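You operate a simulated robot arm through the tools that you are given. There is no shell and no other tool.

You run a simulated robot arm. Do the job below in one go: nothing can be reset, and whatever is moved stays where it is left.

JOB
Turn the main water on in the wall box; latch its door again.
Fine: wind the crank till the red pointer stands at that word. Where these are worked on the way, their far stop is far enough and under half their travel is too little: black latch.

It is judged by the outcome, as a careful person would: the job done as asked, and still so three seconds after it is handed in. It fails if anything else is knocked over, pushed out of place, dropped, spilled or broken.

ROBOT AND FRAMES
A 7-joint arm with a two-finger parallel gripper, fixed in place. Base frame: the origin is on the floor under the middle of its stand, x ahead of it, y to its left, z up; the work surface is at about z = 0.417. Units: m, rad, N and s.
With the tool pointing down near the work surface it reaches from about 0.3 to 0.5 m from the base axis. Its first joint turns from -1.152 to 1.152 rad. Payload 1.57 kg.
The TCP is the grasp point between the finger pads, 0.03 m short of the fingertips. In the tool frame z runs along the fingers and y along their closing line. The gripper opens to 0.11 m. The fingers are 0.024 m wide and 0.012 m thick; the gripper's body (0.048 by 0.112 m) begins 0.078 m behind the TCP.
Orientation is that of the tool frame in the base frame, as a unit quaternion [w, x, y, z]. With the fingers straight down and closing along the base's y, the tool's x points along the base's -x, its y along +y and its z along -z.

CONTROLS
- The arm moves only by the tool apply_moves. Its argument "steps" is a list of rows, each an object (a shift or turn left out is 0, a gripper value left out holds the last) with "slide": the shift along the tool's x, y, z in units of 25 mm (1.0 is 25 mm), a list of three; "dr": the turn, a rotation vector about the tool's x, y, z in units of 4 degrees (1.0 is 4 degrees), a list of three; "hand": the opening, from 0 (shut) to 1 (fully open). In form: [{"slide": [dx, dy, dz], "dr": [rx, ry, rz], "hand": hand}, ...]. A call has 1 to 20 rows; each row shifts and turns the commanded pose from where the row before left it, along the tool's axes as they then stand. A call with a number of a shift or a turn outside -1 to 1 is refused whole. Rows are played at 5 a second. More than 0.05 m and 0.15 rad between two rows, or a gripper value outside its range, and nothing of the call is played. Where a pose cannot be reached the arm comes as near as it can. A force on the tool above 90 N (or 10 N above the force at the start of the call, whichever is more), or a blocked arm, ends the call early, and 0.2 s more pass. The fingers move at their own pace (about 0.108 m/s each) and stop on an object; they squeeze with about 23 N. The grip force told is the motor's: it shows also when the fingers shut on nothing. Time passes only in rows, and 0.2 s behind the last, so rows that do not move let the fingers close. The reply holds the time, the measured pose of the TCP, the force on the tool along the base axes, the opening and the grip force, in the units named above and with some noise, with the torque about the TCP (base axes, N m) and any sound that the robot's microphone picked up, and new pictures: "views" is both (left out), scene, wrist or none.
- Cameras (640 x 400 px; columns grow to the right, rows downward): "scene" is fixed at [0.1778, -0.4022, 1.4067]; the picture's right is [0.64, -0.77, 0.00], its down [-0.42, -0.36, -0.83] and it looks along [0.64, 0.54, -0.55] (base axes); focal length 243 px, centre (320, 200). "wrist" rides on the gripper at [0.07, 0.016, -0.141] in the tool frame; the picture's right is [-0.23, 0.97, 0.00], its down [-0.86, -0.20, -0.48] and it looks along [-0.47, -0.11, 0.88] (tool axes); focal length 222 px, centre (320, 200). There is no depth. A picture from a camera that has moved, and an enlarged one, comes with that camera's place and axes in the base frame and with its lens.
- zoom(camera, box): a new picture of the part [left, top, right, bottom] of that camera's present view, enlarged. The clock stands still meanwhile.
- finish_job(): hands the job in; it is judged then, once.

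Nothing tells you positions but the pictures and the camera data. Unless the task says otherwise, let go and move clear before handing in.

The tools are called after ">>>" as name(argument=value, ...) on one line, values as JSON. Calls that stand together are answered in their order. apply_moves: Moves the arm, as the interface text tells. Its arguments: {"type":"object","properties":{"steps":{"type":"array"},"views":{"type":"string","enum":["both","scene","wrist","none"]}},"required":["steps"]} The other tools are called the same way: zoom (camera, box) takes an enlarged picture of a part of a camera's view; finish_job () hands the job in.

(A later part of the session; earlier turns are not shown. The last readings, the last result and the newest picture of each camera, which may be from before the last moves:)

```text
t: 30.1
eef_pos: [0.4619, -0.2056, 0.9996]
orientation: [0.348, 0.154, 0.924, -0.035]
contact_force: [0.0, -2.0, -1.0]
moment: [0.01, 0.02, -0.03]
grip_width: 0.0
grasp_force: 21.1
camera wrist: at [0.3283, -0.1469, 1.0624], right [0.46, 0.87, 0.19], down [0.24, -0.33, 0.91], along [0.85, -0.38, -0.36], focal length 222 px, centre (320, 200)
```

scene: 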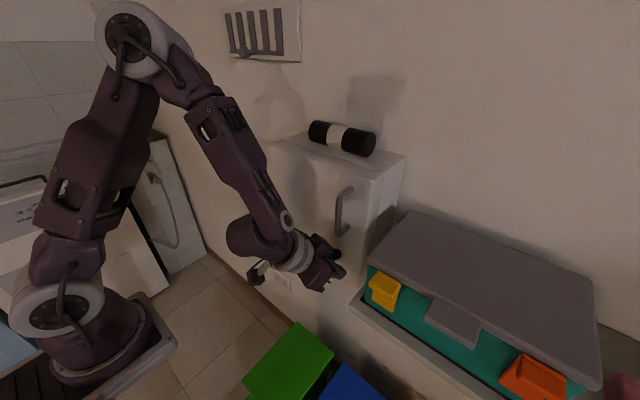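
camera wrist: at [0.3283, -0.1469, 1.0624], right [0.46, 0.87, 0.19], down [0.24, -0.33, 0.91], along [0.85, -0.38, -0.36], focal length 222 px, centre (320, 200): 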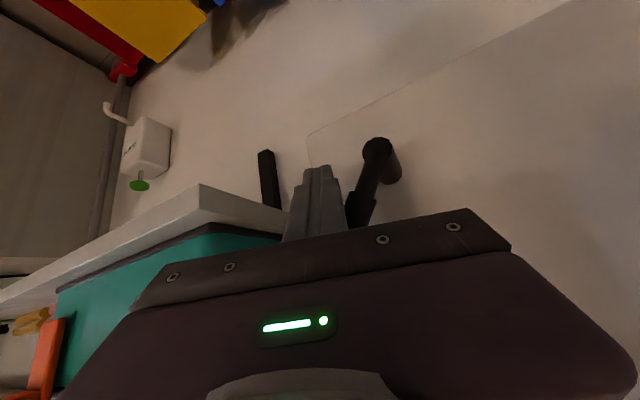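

The lever is swinging up with very little force. I'll continue around the arc towards vertical.

>>> apply_moves(steps=[{"slide": [-0.196, 0.23, -0.325]}, {"slide": [-0.17, 0.32, -0.34]}, {"slide": [-0.08, 0.43, -0.29]}])

>>> zoom(camera="scene", box=[290, 220, 390, 300])

>>> zoom(camera="wrist", box=[240, 80, 480, 240])

```text
t: 30.9
eef_pos: [0.463, -0.1802, 1.0243]
orientation: [0.349, 0.155, 0.924, -0.036]
contact_force: [-0.8, -0.5, 0.3]
moment: [0.01, 0.02, -0.03]
grip_width: 0.0
grasp_force: 21.4
camera wrist: at [0.3293, -0.122, 1.0874], right [0.46, 0.87, 0.19], down [0.24, -0.33, 0.91], along [0.85, -0.38, -0.36], focal length 222 px, centre (320, 200)
```

scene: 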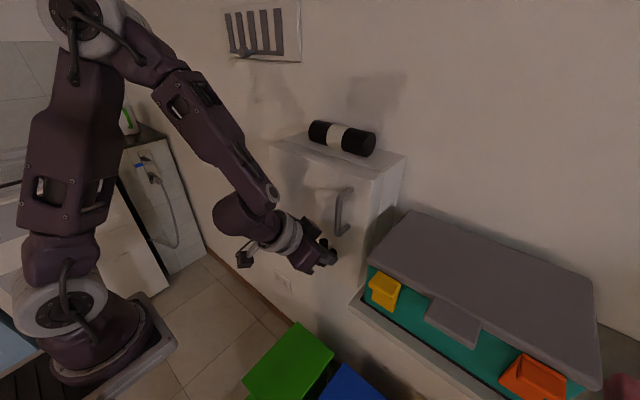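
wrist: 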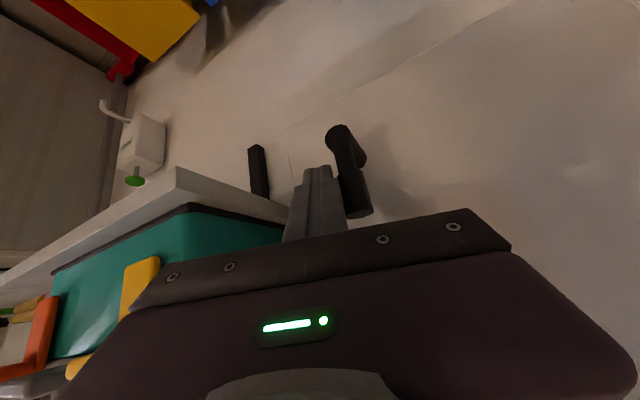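

```text
5.00 times, centred on (340, 260) of scene
camera zoom: at [0.1778, -0.4023, 1.4067], right [0.64, -0.77, 0.0], down [-0.42, -0.36, -0.83], along [0.64, 0.54, -0.55], focal length 1214 px, centre (220, -100)
```

zoom: 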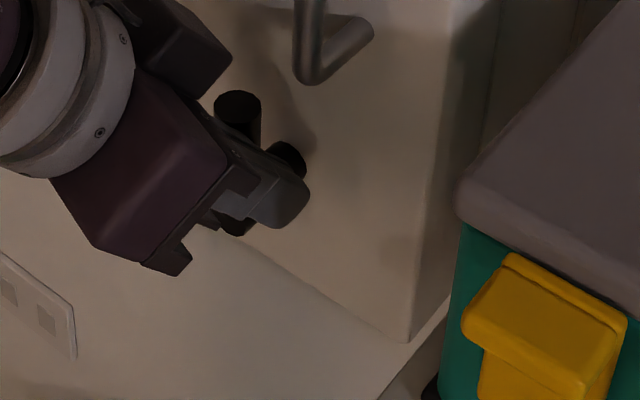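

```text
2.50 times, centred on (360, 160) of wrist
camera zoom: at [0.3293, -0.122, 1.0874], right [0.46, 0.87, 0.19], down [0.24, -0.33, 0.91], along [0.85, -0.38, -0.36], focal length 555 px, centre (220, 300)
```

zoom: 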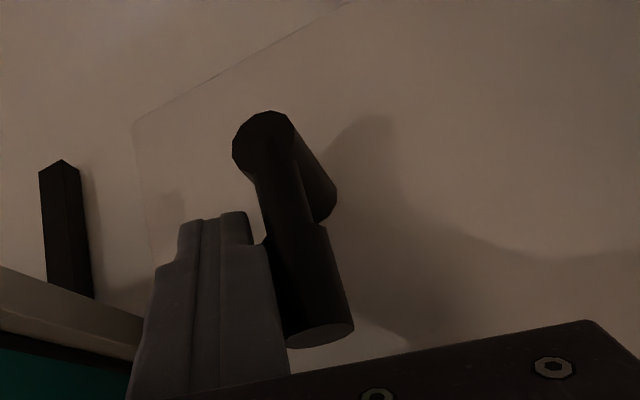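

The lever now stands straight up at about 90°. I'll nudge a little further to find its far stop.

>>> apply_moves(steps=[{"slide": [0.04, 0.15, -0.03]}, {"slide": [0.04, 0.15, -0.03]}, {"slide": [0.04, 0.15, -0.03]}], views="none")

```text
t: 31.7
eef_pos: [0.4581, -0.1774, 1.025]
orientation: [0.346, 0.162, 0.923, -0.044]
contact_force: [-24.3, -57.3, 0.6]
moment: [0.77, -0.32, -0.33]
grip_width: 0.0002
grasp_force: 21.2
```

The far stop is at about 90°, so the latch is fully released. I'll back the finger off to the right and withdraw.

>>> apply_moves(steps=[{"slide": [-0.12, -0.5, 0.08]}, {"slide": [-0.12, -0.5, 0.08]}, {"slide": [0, 0, -0.8]}, {"slide": [0, 0, -0.8]}, {"slide": [0, 0, -0.8]}])

>>> zoom(camera="scene", box=[250, 110, 410, 310])

```text
t: 32.9
eef_pos: [0.4244, -0.1854, 1.0693]
orientation: [0.348, 0.154, 0.924, -0.035]
contact_force: [0.7, 0.1, 0.1]
moment: [-0.02, 0.02, 0.0]
grip_width: 0.0
grasp_force: 21.2
camera wrist: at [0.291, -0.1275, 1.1333], right [0.46, 0.87, 0.19], down [0.24, -0.33, 0.91], along [0.85, -0.38, -0.36], focal length 222 px, centre (320, 200)
```

scene: 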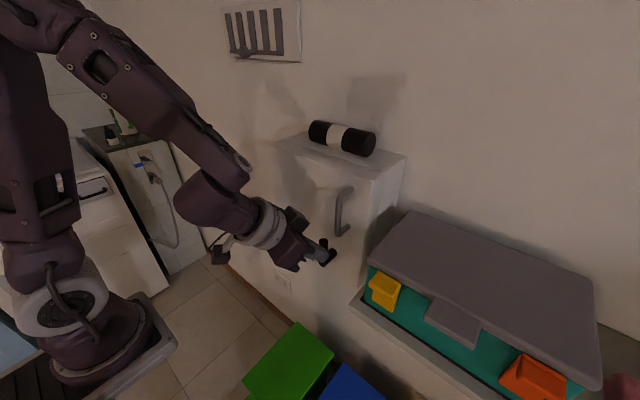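
wrist: 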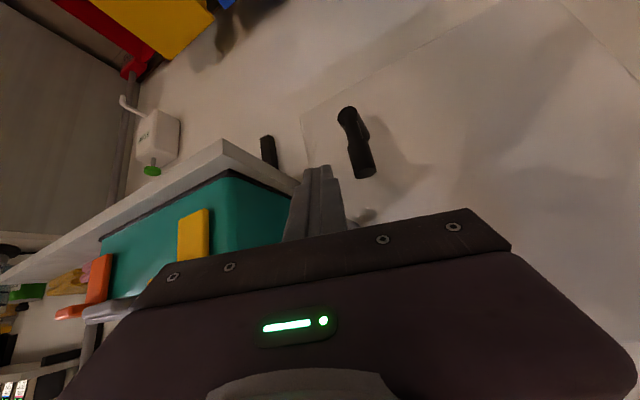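

```text
2.00 times, centred on (330, 210) of scene
camera zoom: at [0.1778, -0.4022, 1.4067], right [0.64, -0.77, 0.0], down [-0.42, -0.36, -0.83], along [0.64, 0.54, -0.55], focal length 486 px, centre (300, 180)
```

zoom: 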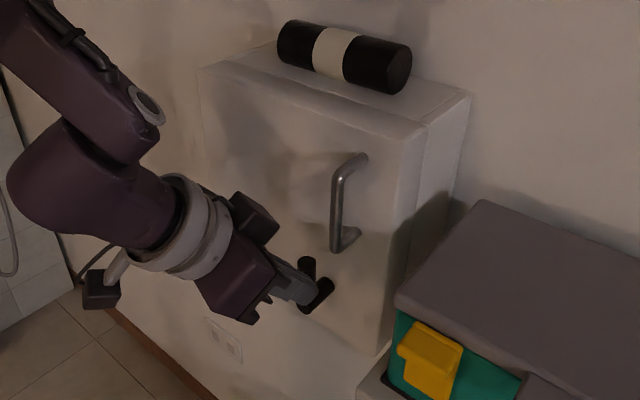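

The latch is released. Next is the handle: its bar is at about (0.478, −0.195), from z 1.09 to 1.175. I'll rise in front of it and open the fingers partway.

>>> apply_moves(steps=[{"slide": [-0.55, -0.02, -0.69]}, {"slide": [-0.55, -0.02, -0.69]}, {"slide": [-0.55, -0.02, -0.69], "hand": 0.38}, {"hand": 0.38}])

>>> zoom(camera="wrist", box=[240, 80, 480, 240])

>>> zoom(camera="scene", box=[270, 150, 390, 270])

```text
t: 33.9
eef_pos: [0.4204, -0.1906, 1.134]
orientation: [0.35, 0.153, 0.924, -0.037]
contact_force: [-0.8, 0.5, -0.1]
moment: [-0.01, 0.0, 0.02]
grip_width: 0.0419
grasp_force: 0.1
camera wrist: at [0.2863, -0.1312, 1.1989], right [0.46, 0.87, 0.19], down [0.24, -0.33, 0.91], along [0.85, -0.38, -0.36], focal length 222 px, centre (320, 200)
```

scene: 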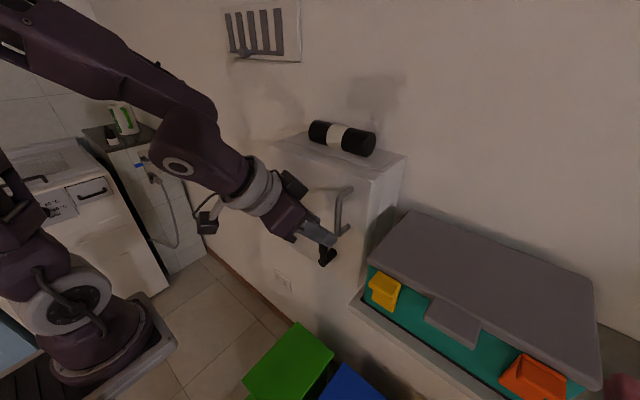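
wrist: 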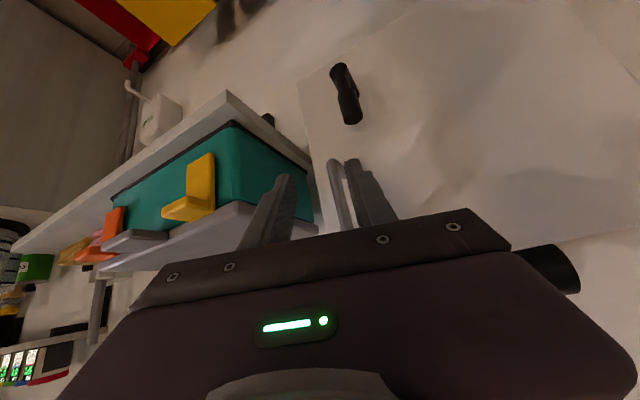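

```text
2.50 times, centred on (360, 160) of wrist
camera zoom: at [0.2863, -0.1312, 1.1989], right [0.46, 0.87, 0.19], down [0.24, -0.33, 0.91], along [0.85, -0.38, -0.36], focal length 555 px, centre (220, 300)
```

zoom: 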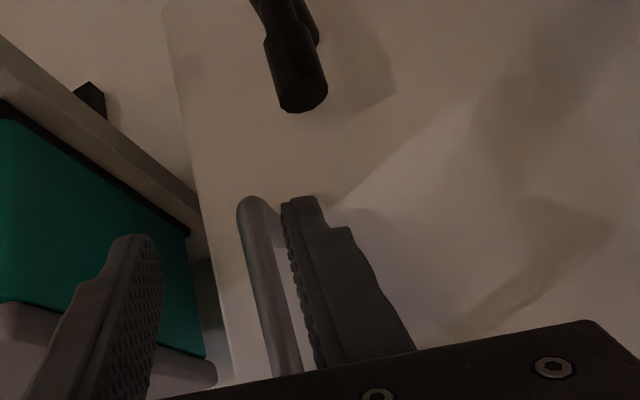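

```text
3.33 times, centred on (330, 210) of scene
camera zoom: at [0.1778, -0.4022, 1.4067], right [0.64, -0.77, 0.0], down [-0.42, -0.36, -0.83], along [0.64, 0.54, -0.55], focal length 809 px, centre (287, 167)
```

zoom: 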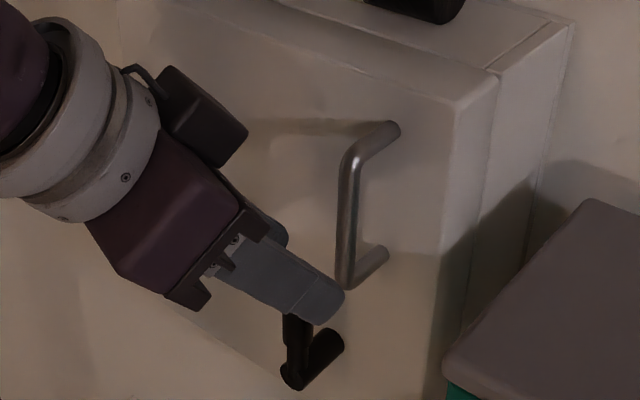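

The bar lies between the finger lines. I'll move straight in until it sits between the pads, then close.

>>> apply_moves(steps=[{"slide": [-0.46, 0.18, 0.41]}, {"slide": [-0.46, 0.18, 0.41]}, {"slide": [-0.46, 0.18, 0.41]}])

>>> zoom(camera="wrist", box=[240, 80, 480, 240])

>>> zoom(camera="scene", box=[270, 150, 390, 270])

```text
t: 34.7
eef_pos: [0.468, -0.1878, 1.1352]
orientation: [0.348, 0.154, 0.924, -0.035]
contact_force: [0.5, -0.5, -0.1]
moment: [0.0, -0.03, 0.01]
grip_width: 0.0418
grasp_force: 0.0
camera wrist: at [0.3344, -0.1313, 1.198], right [0.46, 0.87, 0.19], down [0.24, -0.33, 0.91], along [0.85, -0.38, -0.36], focal length 222 px, centre (320, 200)
```

scene: 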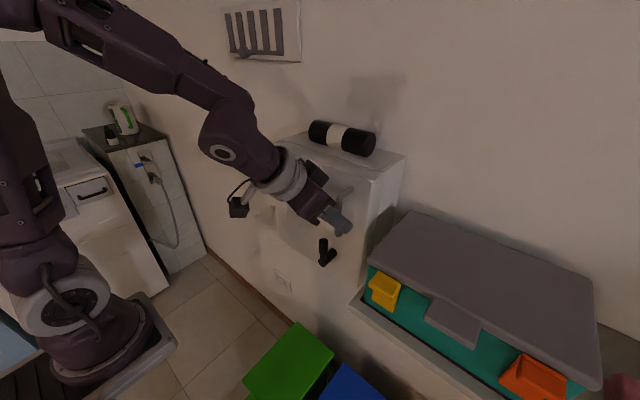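
wrist: 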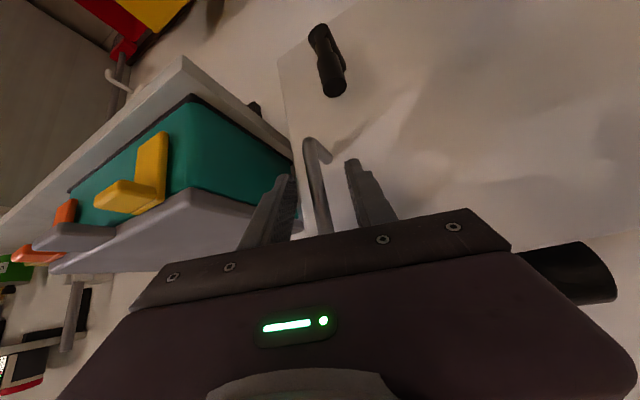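

```text
2.50 times, centred on (360, 160) of wrist
camera zoom: at [0.3344, -0.1313, 1.198], right [0.46, 0.87, 0.19], down [0.24, -0.33, 0.91], along [0.85, -0.38, -0.36], focal length 555 px, centre (220, 300)
```

zoom: 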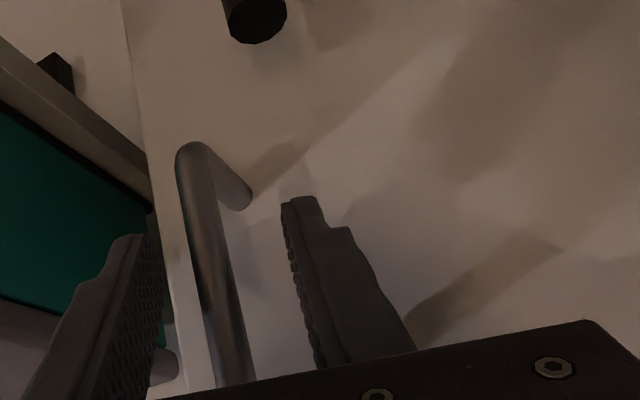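

```text
3.33 times, centred on (330, 210) of scene
camera zoom: at [0.1778, -0.4022, 1.4067], right [0.64, -0.77, 0.0], down [-0.42, -0.36, -0.83], along [0.64, 0.54, -0.55], focal length 809 px, centre (287, 167)
```

zoom: 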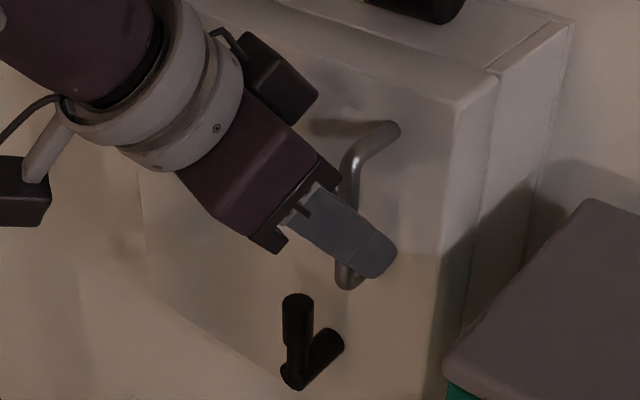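

The handle bar is between the fingers. I'll centre slightly and close on it.

>>> apply_moves(steps=[{"slide": [0, -0.1, 0]}, {"hand": 0}, {"hand": 0}, {"hand": 0}])

```text
t: 35.7
eef_pos: [0.4681, -0.192, 1.1342]
orientation: [0.348, 0.153, 0.924, -0.036]
contact_force: [-0.1, 2.3, 1.0]
moment: [-1.09, 0.2, 0.07]
grip_width: 0.0134
grasp_force: 30.5
camera wrist: at [0.334, -0.134, 1.1976], right [0.46, 0.87, 0.19], down [0.24, -0.33, 0.91], along [0.85, -0.38, -0.36], focal length 222 px, centre (320, 200)
```

scene: 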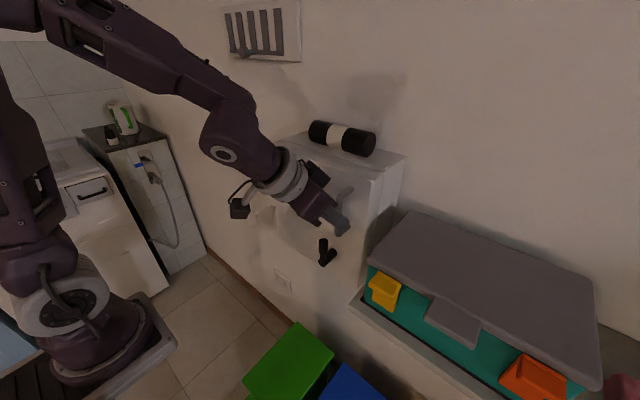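
wrist: 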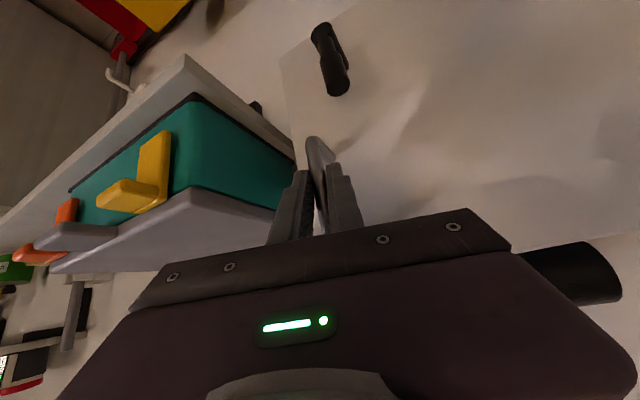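

The bar is gripped, with the fingers 13 mm apart. I'll pull the door open along its hinge arc in small steps and watch the side force.

>>> apply_moves(steps=[{"slide": [0.324, 0.018, -0.283]}, {"slide": [0.324, 0.018, -0.283]}])

```text
t: 36.3
eef_pos: [0.4485, -0.1858, 1.1353]
orientation: [0.347, 0.154, 0.924, -0.035]
contact_force: [2.9, 4.1, -2.4]
moment: [-0.72, 1.04, 0.0]
grip_width: 0.0131
grasp_force: 30.0
camera wrist: at [0.3142, -0.1264, 1.198], right [0.46, 0.87, 0.19], down [0.24, -0.33, 0.91], along [0.85, -0.38, -0.36], focal length 222 px, centre (320, 200)
```

scene: 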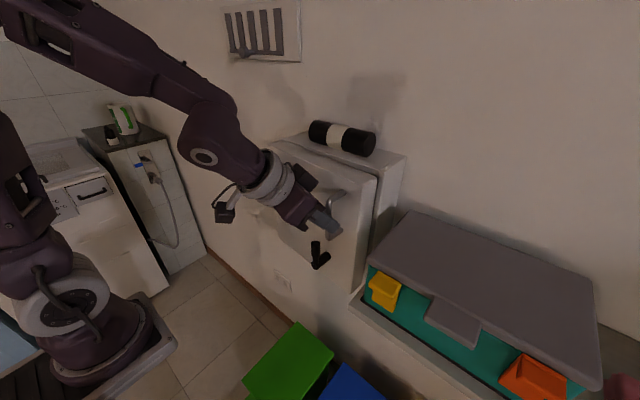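
wrist: 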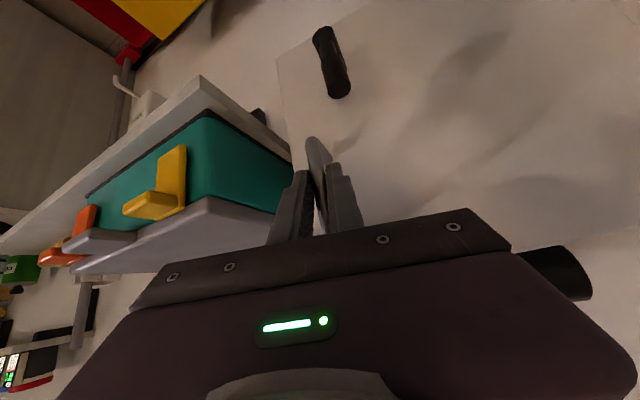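

The door is swinging with very little force. I'll continue along the arc.

>>> apply_moves(steps=[{"slide": [0.32, 0.057, -0.28]}, {"slide": [0.32, 0.057, -0.28]}, {"slide": [0.315, 0.094, -0.272]}, {"slide": [0.315, 0.094, -0.272]}], views="none")

```text
t: 37.3
eef_pos: [0.41, -0.1639, 1.1361]
orientation: [0.347, 0.154, 0.924, -0.036]
contact_force: [7.0, 10.0, -20.2]
moment: [-0.75, 0.72, 0.11]
grip_width: 0.0132
grasp_force: 29.8
```

A small vertical pull has built up, so I'll take out about 2 mm of height while continuing the swing.

>>> apply_moves(steps=[{"slide": [0.34, 0.13, -0.24]}, {"slide": [0.33, 0.13, -0.25]}, {"slide": [0.3, 0.168, -0.254]}, {"slide": [0.3, 0.168, -0.254]}])

```text
t: 38.3
eef_pos: [0.3759, -0.1367, 1.1349]
orientation: [0.35, 0.154, 0.923, -0.037]
contact_force: [11.4, 11.5, -0.6]
moment: [-0.87, -0.13, 0.15]
grip_width: 0.0128
grasp_force: 29.7
camera wrist: at [0.2416, -0.0787, 1.1989], right [0.46, 0.87, 0.19], down [0.24, -0.33, 0.91], along [0.85, -0.38, -0.36], focal length 222 px, centre (320, 200)
```

scene: 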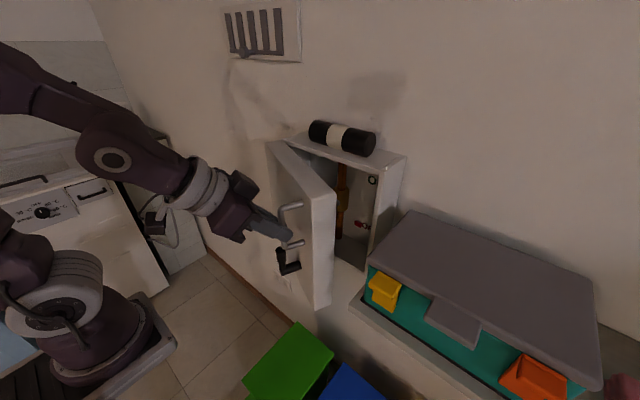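
wrist: 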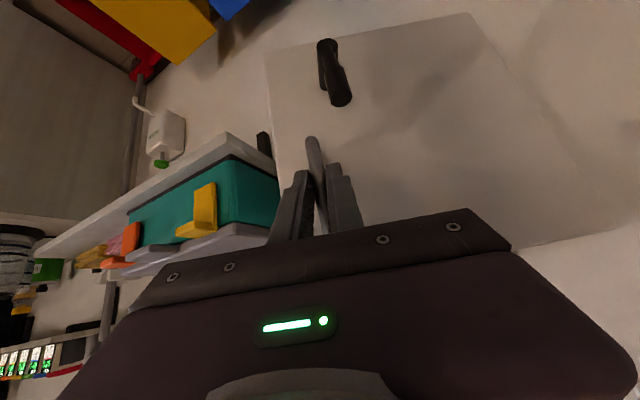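

The door is open about 27°, and I can see a pipe and something red inside. I'll zoom in on the interior.

>>> zoom(camera="scene", box=[290, 130, 420, 290])

>>> zoom(camera="scene", box=[325, 155, 395, 245])

```text
2.50 times, centred on (355, 210) of scene
camera zoom: at [0.1782, -0.4018, 1.4068], right [0.64, -0.77, 0.0], down [-0.42, -0.36, -0.83], along [0.64, 0.54, -0.55], focal length 607 px, centre (232, 175)
```

zoom: 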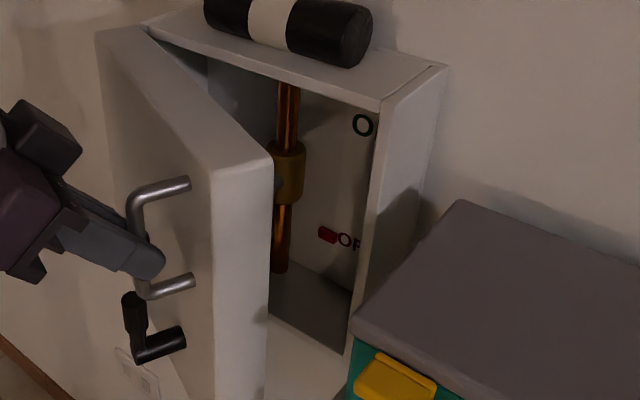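

```text
4.44 times, centred on (360, 200) of scene
camera zoom: at [0.1782, -0.4018, 1.4068], right [0.64, -0.77, 0.0], down [-0.42, -0.36, -0.83], along [0.64, 0.54, -0.55], focal length 1079 px, centre (142, 200)
```

zoom: 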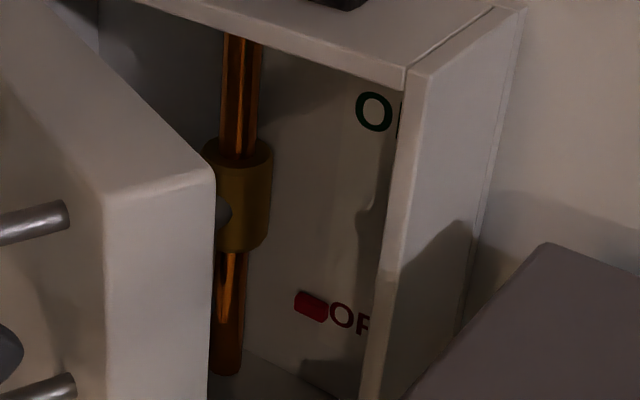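

The back plate reads OFF (red pointer there now, lower right) and a green "O…" at the upper right, surely ON. I need the door open wider, so I'll release the handle and back off along the tool axis.

>>> apply_moves(steps=[{"hand": 0.38}, {"hand": 0.38}, {"slide": [0, 0, -0.8]}, {"slide": [0, 0, -0.8]}, {"slide": [0, 0, -0.8]}])

```text
t: 39.5
eef_pos: [0.338, -0.129, 1.1805]
orientation: [0.349, 0.154, 0.924, -0.036]
contact_force: [0.6, -0.4, 0.3]
moment: [0.01, 0.03, 0.04]
grip_width: 0.0419
grasp_force: 0.1
camera wrist: at [0.2041, -0.0697, 1.2439], right [0.46, 0.87, 0.19], down [0.24, -0.33, 0.91], along [0.85, -0.38, -0.36], focal length 222 px, centre (320, 200)
```

scene: 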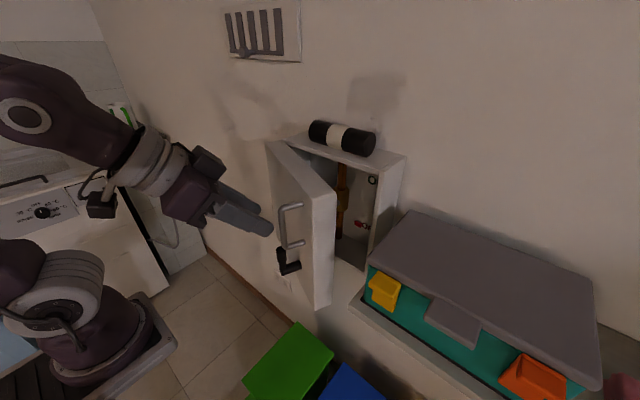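
wrist: 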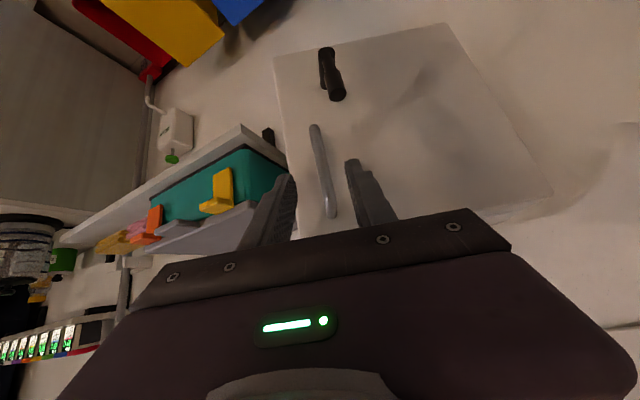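

The door stays where I left it, at about 25°. I'll close the fingers, rise above the door top and tip the tool steeper, so I can hook the fingertip behind the door's top edge from inside.

>>> apply_moves(steps=[{"slide": [-0.654, 0.04, -0.755], "hand": 0}, {"slide": [-0.654, 0.04, -0.755]}, {"slide": [-0.654, 0.04, -0.755]}, {"slide": [-0.654, 0.04, -0.755]}, {"dr": [0, 1, 0]}, {"dr": [0, 1, 0]}, {"dr": [0, 1, 0]}, {"dr": [0, 1, 0]}, {"dr": [0, 1, 0]}])

```text
t: 41.5
eef_pos: [0.3386, -0.1278, 1.2817]
orientation: [0.182, 0.157, 0.971, -0.008]
contact_force: [0.2, -0.2, 0.0]
moment: [-0.02, 0.0, 0.04]
grip_width: 0.0001
grasp_force: 21.5
camera wrist: at [0.2317, -0.0801, 1.3901], right [0.5, 0.86, 0.12], down [0.53, -0.41, 0.74], along [0.69, -0.31, -0.66], focal length 222 px, centre (320, 200)
```

scene: 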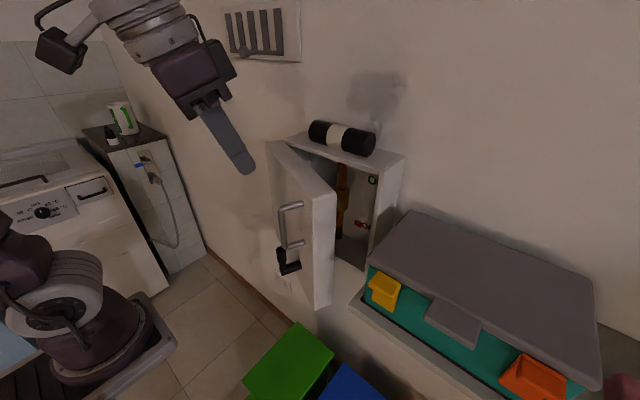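
wrist: 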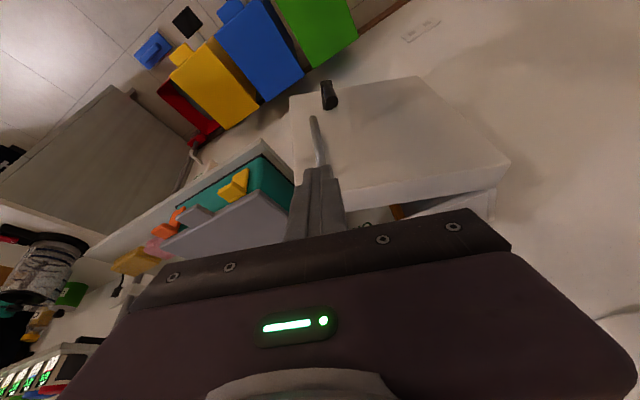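

The tool is now about 70° down and above the door top. I'll move over the gap behind the door's free edge, staying above z 1.23 and clear of the roll.

>>> apply_moves(steps=[{"slide": [-0.905, -0.081, 0.415]}, {"slide": [-0.905, -0.081, 0.415]}, {"slide": [-0.905, -0.081, 0.415]}, {"slide": [-0.905, -0.081, 0.415]}, {"slide": [-0.905, -0.081, 0.415]}, {"slide": [-0.905, -0.081, 0.415]}, {"slide": [-0.905, -0.081, 0.415]}])

>>> zoom(camera="scene", box=[250, 90, 430, 270])

```text
t: 43.1
eef_pos: [0.4973, -0.1937, 1.2652]
orientation: [0.182, 0.157, 0.971, -0.007]
contact_force: [0.5, -0.5, 0.2]
moment: [0.03, 0.05, -0.01]
grip_width: 0.0
grasp_force: 21.2
camera wrist: at [0.392, -0.1474, 1.3755], right [0.5, 0.86, 0.12], down [0.52, -0.41, 0.74], along [0.69, -0.31, -0.66], focal length 222 px, centre (320, 200)
```

scene: 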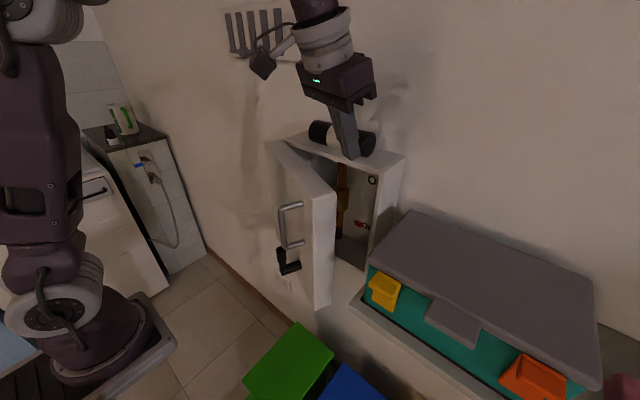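
wrist: 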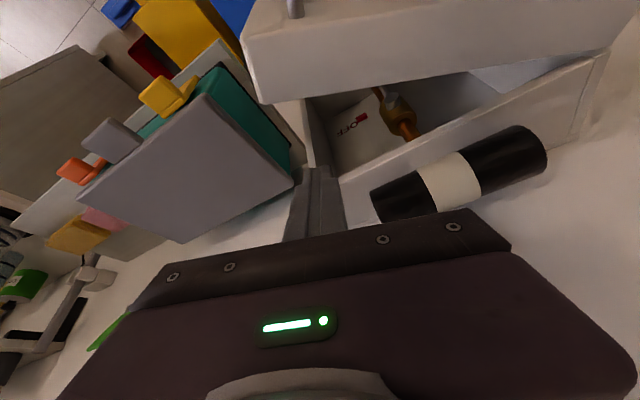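

```text
2.22 times, centred on (340, 180) of scene
camera zoom: at [0.1778, -0.4022, 1.4067], right [0.64, -0.77, 0.0], down [-0.42, -0.36, -0.83], along [0.64, 0.54, -0.55], focal length 540 px, centre (276, 244)
```

zoom: 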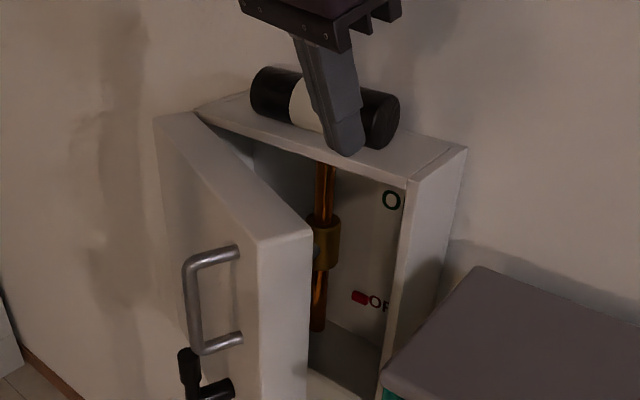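

The fingertip is over the gap between the door and the box body. I'll lower it straight down so about 4–5 cm of finger sits behind the door top.

>>> apply_moves(steps=[{"slide": [0.25, -0.033, 0.75]}, {"slide": [0.25, -0.033, 0.75]}, {"slide": [0.25, -0.033, 0.75]}, {"slide": [0.25, -0.033, 0.7]}])

>>> zoom(camera="wrist", box=[240, 40, 560, 240])

```text
t: 44.1
eef_pos: [0.5024, -0.1946, 1.1903]
orientation: [0.184, 0.158, 0.97, -0.008]
contact_force: [0.5, -0.2, -0.2]
moment: [0.01, 0.0, -0.01]
grip_width: 0.0
grasp_force: 21.4
camera wrist: at [0.3959, -0.1479, 1.2991], right [0.5, 0.86, 0.12], down [0.52, -0.41, 0.74], along [0.69, -0.31, -0.66], focal length 222 px, centre (320, 200)
```

scene: 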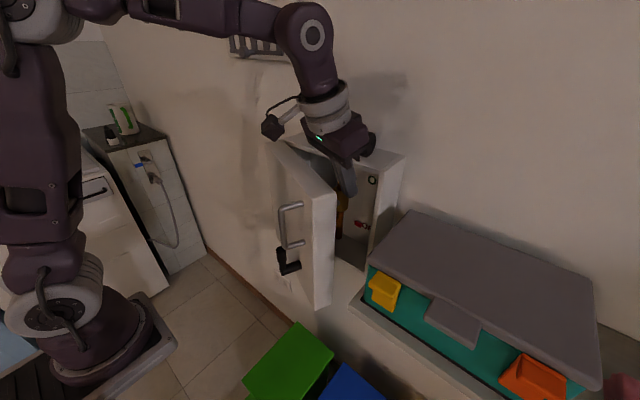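
wrist: 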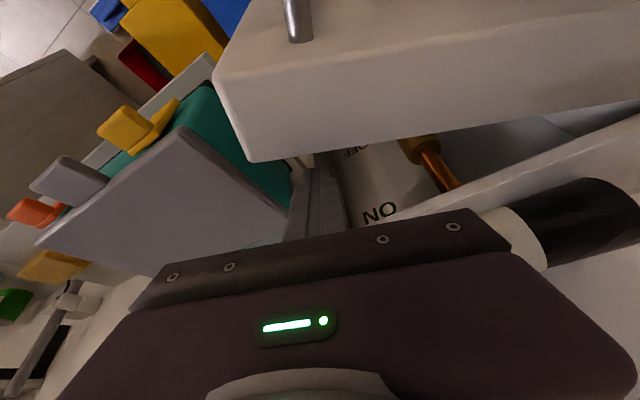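

```text
2.00 times, centred on (400, 140) of wrist
camera zoom: at [0.3959, -0.1479, 1.2991], right [0.5, 0.86, 0.12], down [0.52, -0.41, 0.74], along [0.69, -0.31, -0.66], focal length 444 px, centre (160, 320)
```

zoom: 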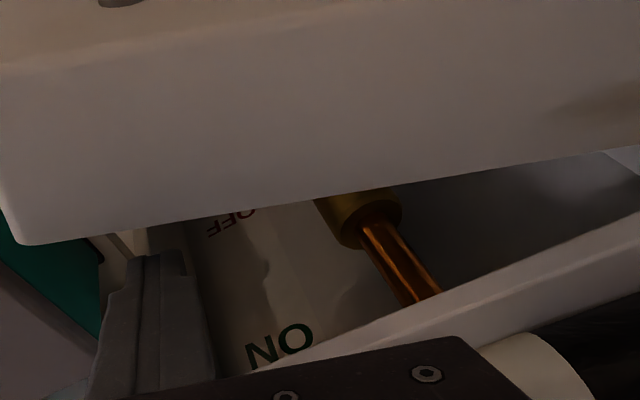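

Now I can read both words, ON (upper) and OFF. The finger is behind the door, so I'll sweep it towards the robot and left to swing the door further open.

>>> apply_moves(steps=[{"slide": [0.5, 0.037, -0.187]}, {"slide": [0.5, 0.037, -0.187]}, {"slide": [0.5, 0.037, -0.187]}, {"slide": [0.45, 0.09, -0.17]}, {"slide": [0.45, 0.09, -0.17]}, {"slide": [0.45, 0.09, -0.17]}])

```text
t: 45.5
eef_pos: [0.4338, -0.1621, 1.1877]
orientation: [0.183, 0.157, 0.97, -0.008]
contact_force: [0.4, 0.5, 0.0]
moment: [0.01, 0.02, 0.01]
grip_width: 0.0
grasp_force: 21.4
camera wrist: at [0.3272, -0.115, 1.2984], right [0.5, 0.86, 0.12], down [0.53, -0.41, 0.74], along [0.69, -0.31, -0.66], focal length 222 px, centre (320, 200)
```

scene: 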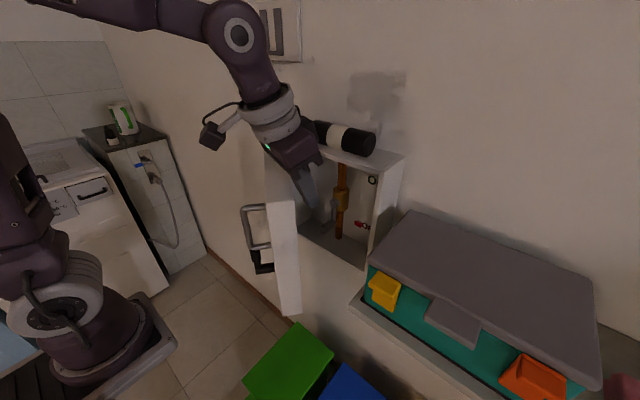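
wrist: 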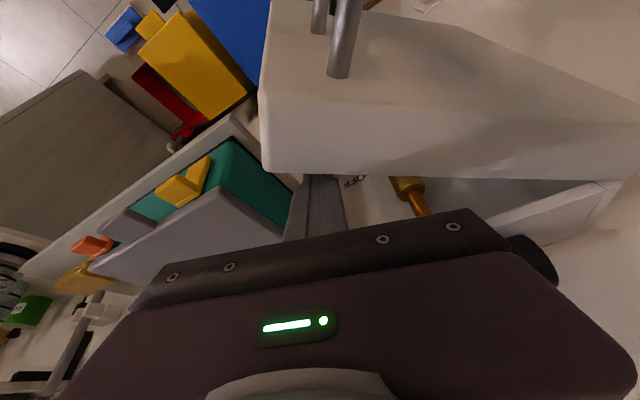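

The door is swinging freely, now at about 40°. I'll keep sweeping along the arc.

>>> apply_moves(steps=[{"slide": [0.547, 0.265, -0.197]}, {"slide": [0.547, 0.265, -0.197]}, {"slide": [0.547, 0.265, -0.197]}, {"slide": [0.547, 0.265, -0.197]}, {"slide": [0.547, 0.265, -0.197]}, {"slide": [0.253, 0.524, -0.074]}, {"slide": [0.253, 0.524, -0.074]}, {"slide": [0.253, 0.524, -0.074]}, {"slide": [0.253, 0.524, -0.074]}])

```text
t: 47.5
eef_pos: [0.3665, -0.0497, 1.1892]
orientation: [0.183, 0.159, 0.97, -0.008]
contact_force: [0.2, -0.2, 0.0]
moment: [-0.02, 0.01, 0.01]
grip_width: 0.0
grasp_force: 21.3
camera wrist: at [0.2593, -0.0032, 1.2993], right [0.5, 0.86, 0.12], down [0.52, -0.41, 0.74], along [0.69, -0.31, -0.66], focal length 222 px, centre (320, 200)
```

scene: 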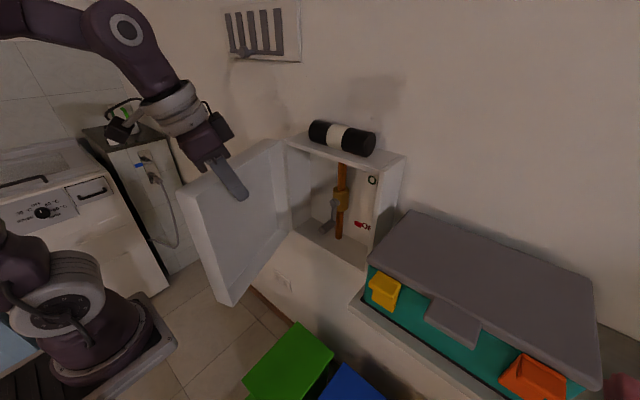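
wrist: 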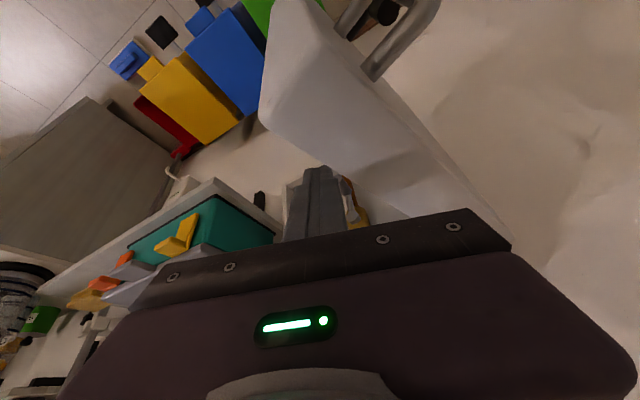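

The door is at about 75°. A little more to the left should take it past 100° and out of my working space.

>>> apply_moves(steps=[{"slide": [0.21, 0.54, -0.056]}, {"slide": [0.21, 0.54, -0.056]}, {"slide": [0.21, 0.54, -0.056]}, {"slide": [0.21, 0.54, -0.056]}, {"slide": [0.173, 0.49, -0.045]}, {"slide": [0.173, 0.49, -0.045]}, {"slide": [0.173, 0.49, -0.045]}, {"slide": [0.173, 0.49, -0.045]}, {"slide": [0.04, 0.55, 0.008]}, {"slide": [0.04, 0.55, 0.008]}, {"slide": [0.04, 0.55, 0.008]}])

>>> zoom(camera="scene", box=[260, 110, 420, 280])

```text
t: 49.9
eef_pos: [0.3699, 0.0974, 1.1889]
orientation: [0.182, 0.159, 0.97, -0.01]
contact_force: [-5.6, -12.8, 5.6]
moment: [0.18, -0.12, -0.08]
grip_width: 0.0
grasp_force: 21.7
camera wrist: at [0.264, 0.1448, 1.2986], right [0.5, 0.86, 0.12], down [0.52, -0.41, 0.74], along [0.69, -0.31, -0.66], focal length 222 px, centre (320, 200)
```

scene: 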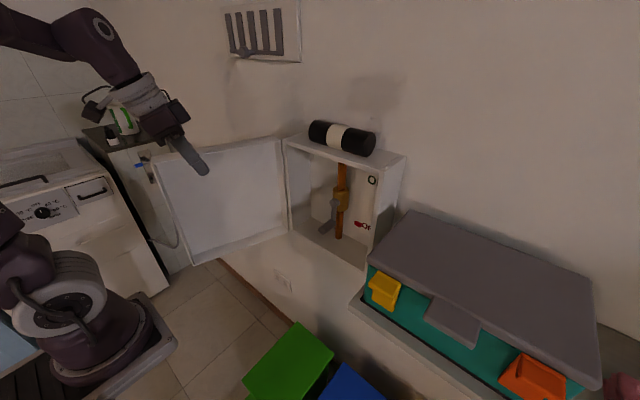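
wrist: 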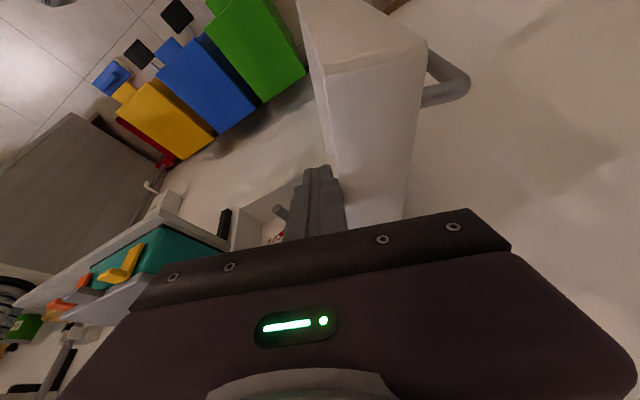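

```text
2.35 times, centred on (340, 195) of scene
camera zoom: at [0.1775, -0.4027, 1.4066], right [0.64, -0.77, 0.0], down [-0.42, -0.36, -0.83], along [0.64, 0.54, -0.55], focal length 571 px, centre (273, 212)
```

zoom: 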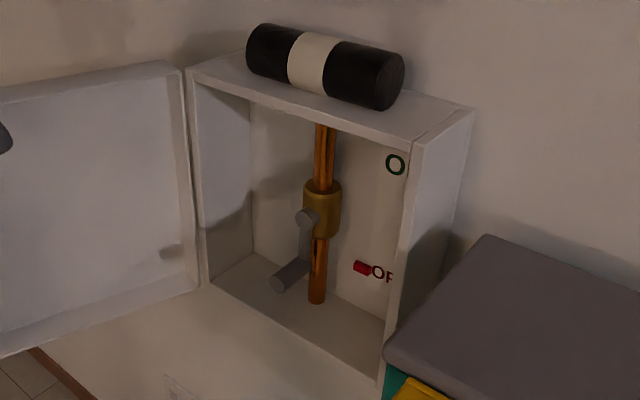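

The door is now about 105–110° open. Inside I can see the crank: the axle is in the brass body, the arm hangs down, and a grey knob points outward. I'll move in front of the box for a second view of it.

>>> apply_moves(steps=[{"slide": [-0.266, -0.845, 0.065]}, {"slide": [-0.266, -0.845, 0.065]}, {"slide": [-0.266, -0.845, 0.065]}, {"slide": [-0.266, -0.845, 0.065]}, {"slide": [-0.266, -0.845, 0.065]}, {"slide": [-0.266, -0.845, 0.065]}, {"slide": [-0.266, -0.845, 0.065]}])

>>> zoom(camera="wrist", box=[220, 40, 480, 220])

>>> zoom(camera="scene", box=[300, 150, 400, 260])

```text
t: 51.5
eef_pos: [0.3703, -0.0537, 1.1915]
orientation: [0.182, 0.158, 0.97, -0.007]
contact_force: [1.6, -0.7, -0.2]
moment: [-0.01, 0.01, 0.02]
grip_width: 0.0001
grasp_force: 21.4
camera wrist: at [0.2647, -0.0067, 1.3006], right [0.5, 0.86, 0.12], down [0.53, -0.41, 0.74], along [0.69, -0.31, -0.66], focal length 222 px, centre (320, 200)
```

scene: 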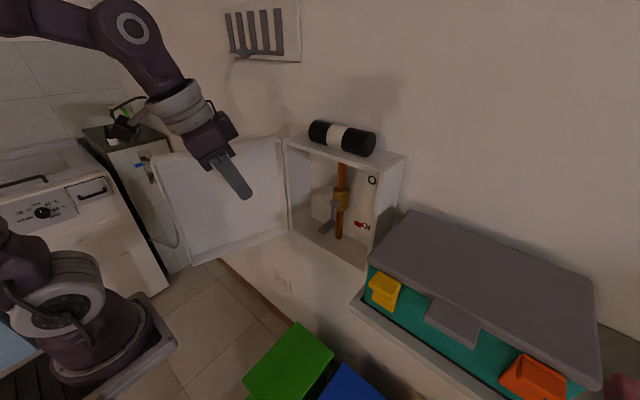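
wrist: 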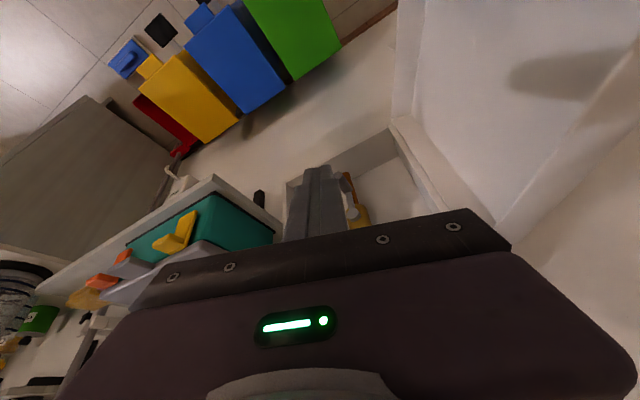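

```text
2.22 times, centred on (350, 130) of wrist
camera zoom: at [0.2647, -0.0067, 1.3006], right [0.5, 0.86, 0.12], down [0.53, -0.41, 0.74], along [0.69, -0.31, -0.66], focal length 494 px, centre (253, 356)
```

zoom: 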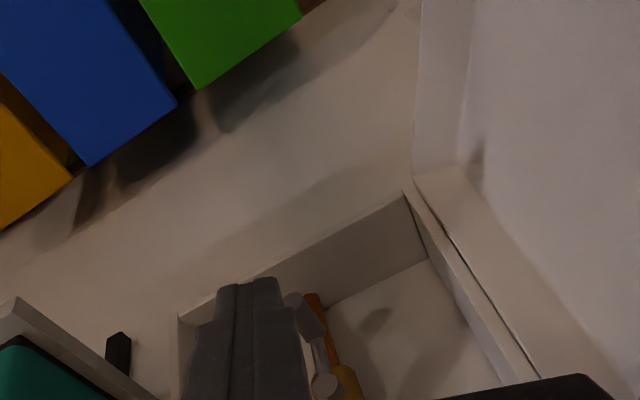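

```text
3.64 times, centred on (350, 205) of scene
camera zoom: at [0.1778, -0.4022, 1.4067], right [0.64, -0.77, 0.0], down [-0.42, -0.36, -0.83], along [0.64, 0.54, -0.55], focal length 883 px, centre (211, 182)
```

zoom: 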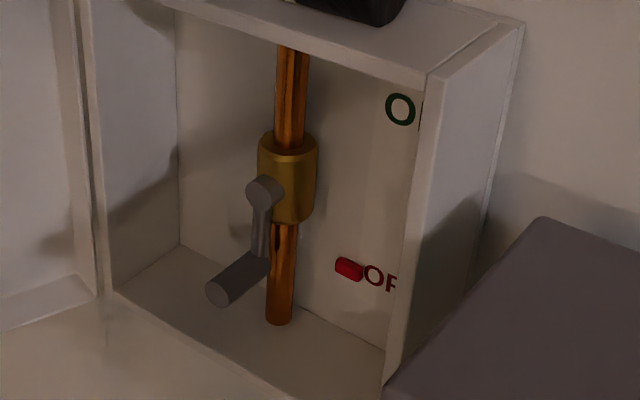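

The axle is at about (0.599, −0.095, 1.051) and the knob sticks out to x ≈ 0.557 at z ≈ 0.99, so the crank radius is about 6 cm. I'll square the tool up (yaw 0, pitch 45°) in front of the box for a cleaner look and a good grip angle.

>>> apply_moves(steps=[{"slide": [-0.63, -0.29, 0.94]}, {"slide": [-0.63, -0.29, 0.94]}, {"slide": [-0.63, -0.29, 0.94]}, {"dr": [-0.246, -0.739, -0.513]}, {"dr": [-0.246, -0.739, -0.513]}, {"dr": [-0.246, -0.739, -0.513]}, {"dr": [-0.246, -0.739, -0.513]}, {"dr": [-0.246, -0.739, -0.513]}, {"dr": [-0.246, -0.739, -0.513]}, {"dr": [-0.246, -0.739, -0.513]}, {"dr": [-0.246, -0.739, -0.513]}])

>>> zoom(camera="wrist", box=[200, 20, 480, 220])

```text
t: 53.9
eef_pos: [0.4311, -0.0962, 1.1413]
orientation: [0.384, 0.001, 0.923, -0.001]
contact_force: [-0.2, 0.5, -0.8]
moment: [0.0, -0.01, -0.03]
grip_width: 0.0
grasp_force: 21.6
camera wrist: at [0.2807, -0.0792, 1.1923], right [0.16, 0.97, 0.16], down [0.26, -0.2, 0.94], along [0.95, -0.11, -0.29], focal length 222 px, centre (320, 200)
```

scene: 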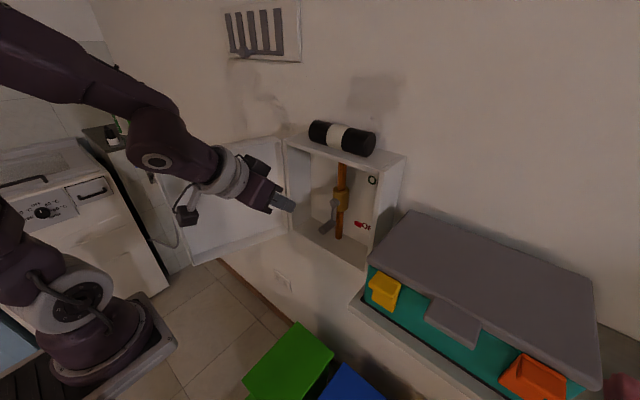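
wrist: 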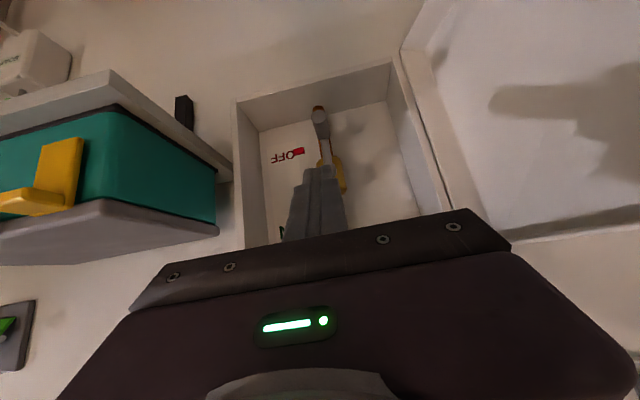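

```text
2.00 times, centred on (340, 120) of wrist
camera zoom: at [0.2807, -0.0792, 1.1923], right [0.16, 0.97, 0.16], down [0.26, -0.2, 0.94], along [0.95, -0.11, -0.29], focal length 444 px, centre (280, 360)
```

zoom: 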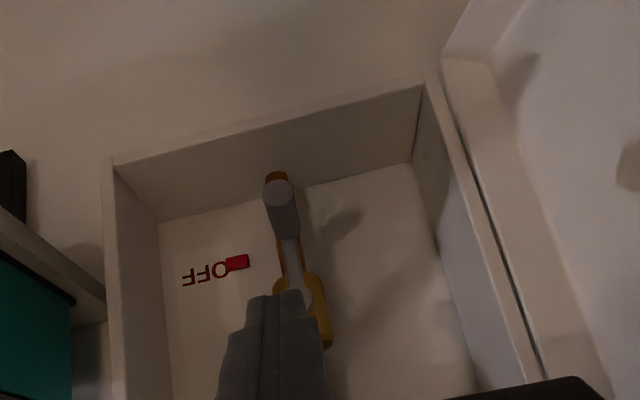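

The view is clear: pointer at OFF near (0.643, −0.145, 0.983), ON higher up at the same side, and the knob end at (0.556, −0.092, 0.987). I'll open the fingers and approach the knob along the tool axis.

>>> apply_moves(steps=[{"slide": [0.11, 0.03, 0.84], "hand": 0.45}, {"slide": [0.11, 0.03, 0.84]}, {"slide": [0.11, 0.03, 0.84]}, {"slide": [0.11, 0.03, 0.84]}, {"slide": [0.11, 0.03, 0.84]}])

>>> zoom(camera="wrist", box=[200, 20, 480, 220])

>>> zoom(camera="scene", box=[270, 150, 400, 260])

```text
t: 55.1
eef_pos: [0.4664, -0.092, 1.0748]
orientation: [0.384, 0.001, 0.923, 0.0]
contact_force: [-0.1, 0.1, -0.3]
moment: [-0.02, 0.03, 0.02]
grip_width: 0.0497
grasp_force: 0.1
out of reach, approached as far as the arm can: row 2, 3, 4
camera wrist: at [0.3173, -0.0753, 1.1258], right [0.16, 0.97, 0.16], down [0.26, -0.2, 0.94], along [0.95, -0.11, -0.29], focal length 222 px, centre (320, 200)
```

scene: 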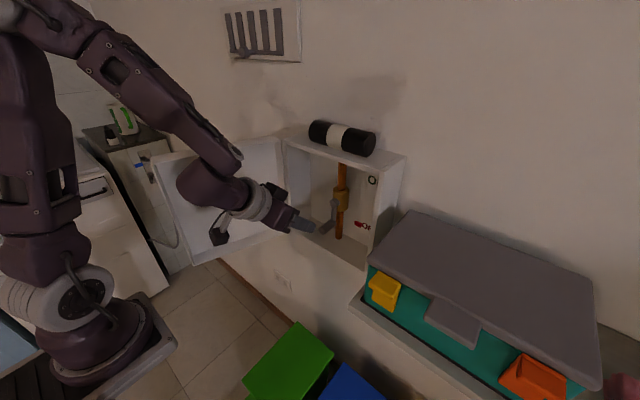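
wrist: 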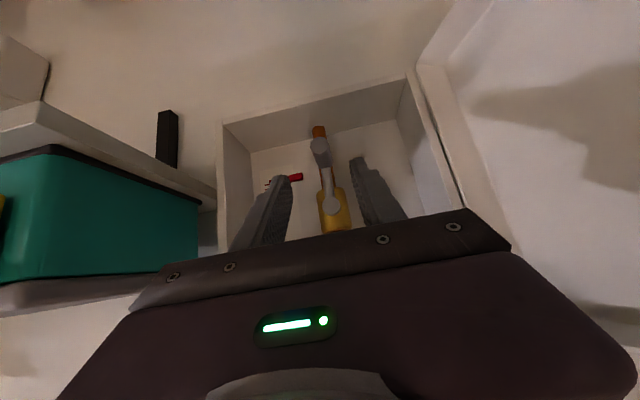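

```text
2.00 times, centred on (340, 120) of wrist
camera zoom: at [0.3173, -0.0753, 1.1258], right [0.16, 0.97, 0.16], down [0.26, -0.2, 0.94], along [0.95, -0.11, -0.29], focal length 444 px, centre (280, 360)
```

zoom: 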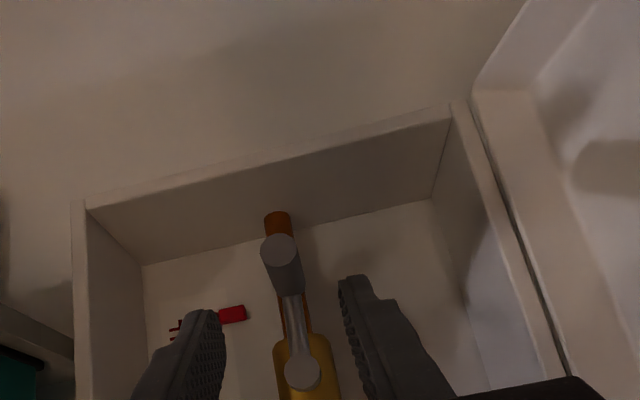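

```text
3.64 times, centred on (335, 205) of scene
camera zoom: at [0.1777, -0.4022, 1.4067], right [0.64, -0.77, 0.0], down [-0.42, -0.36, -0.83], along [0.64, 0.54, -0.55], focal length 883 px, centre (266, 182)
```

zoom: 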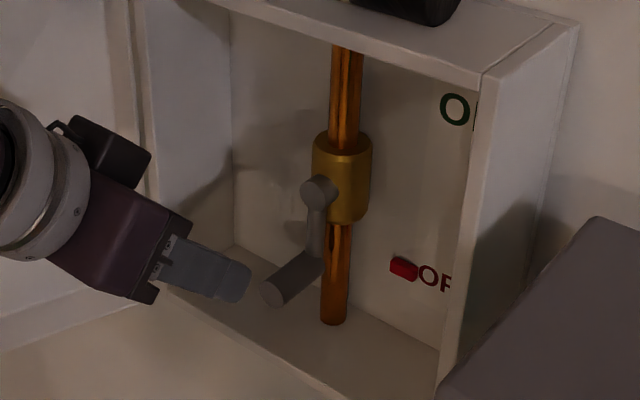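

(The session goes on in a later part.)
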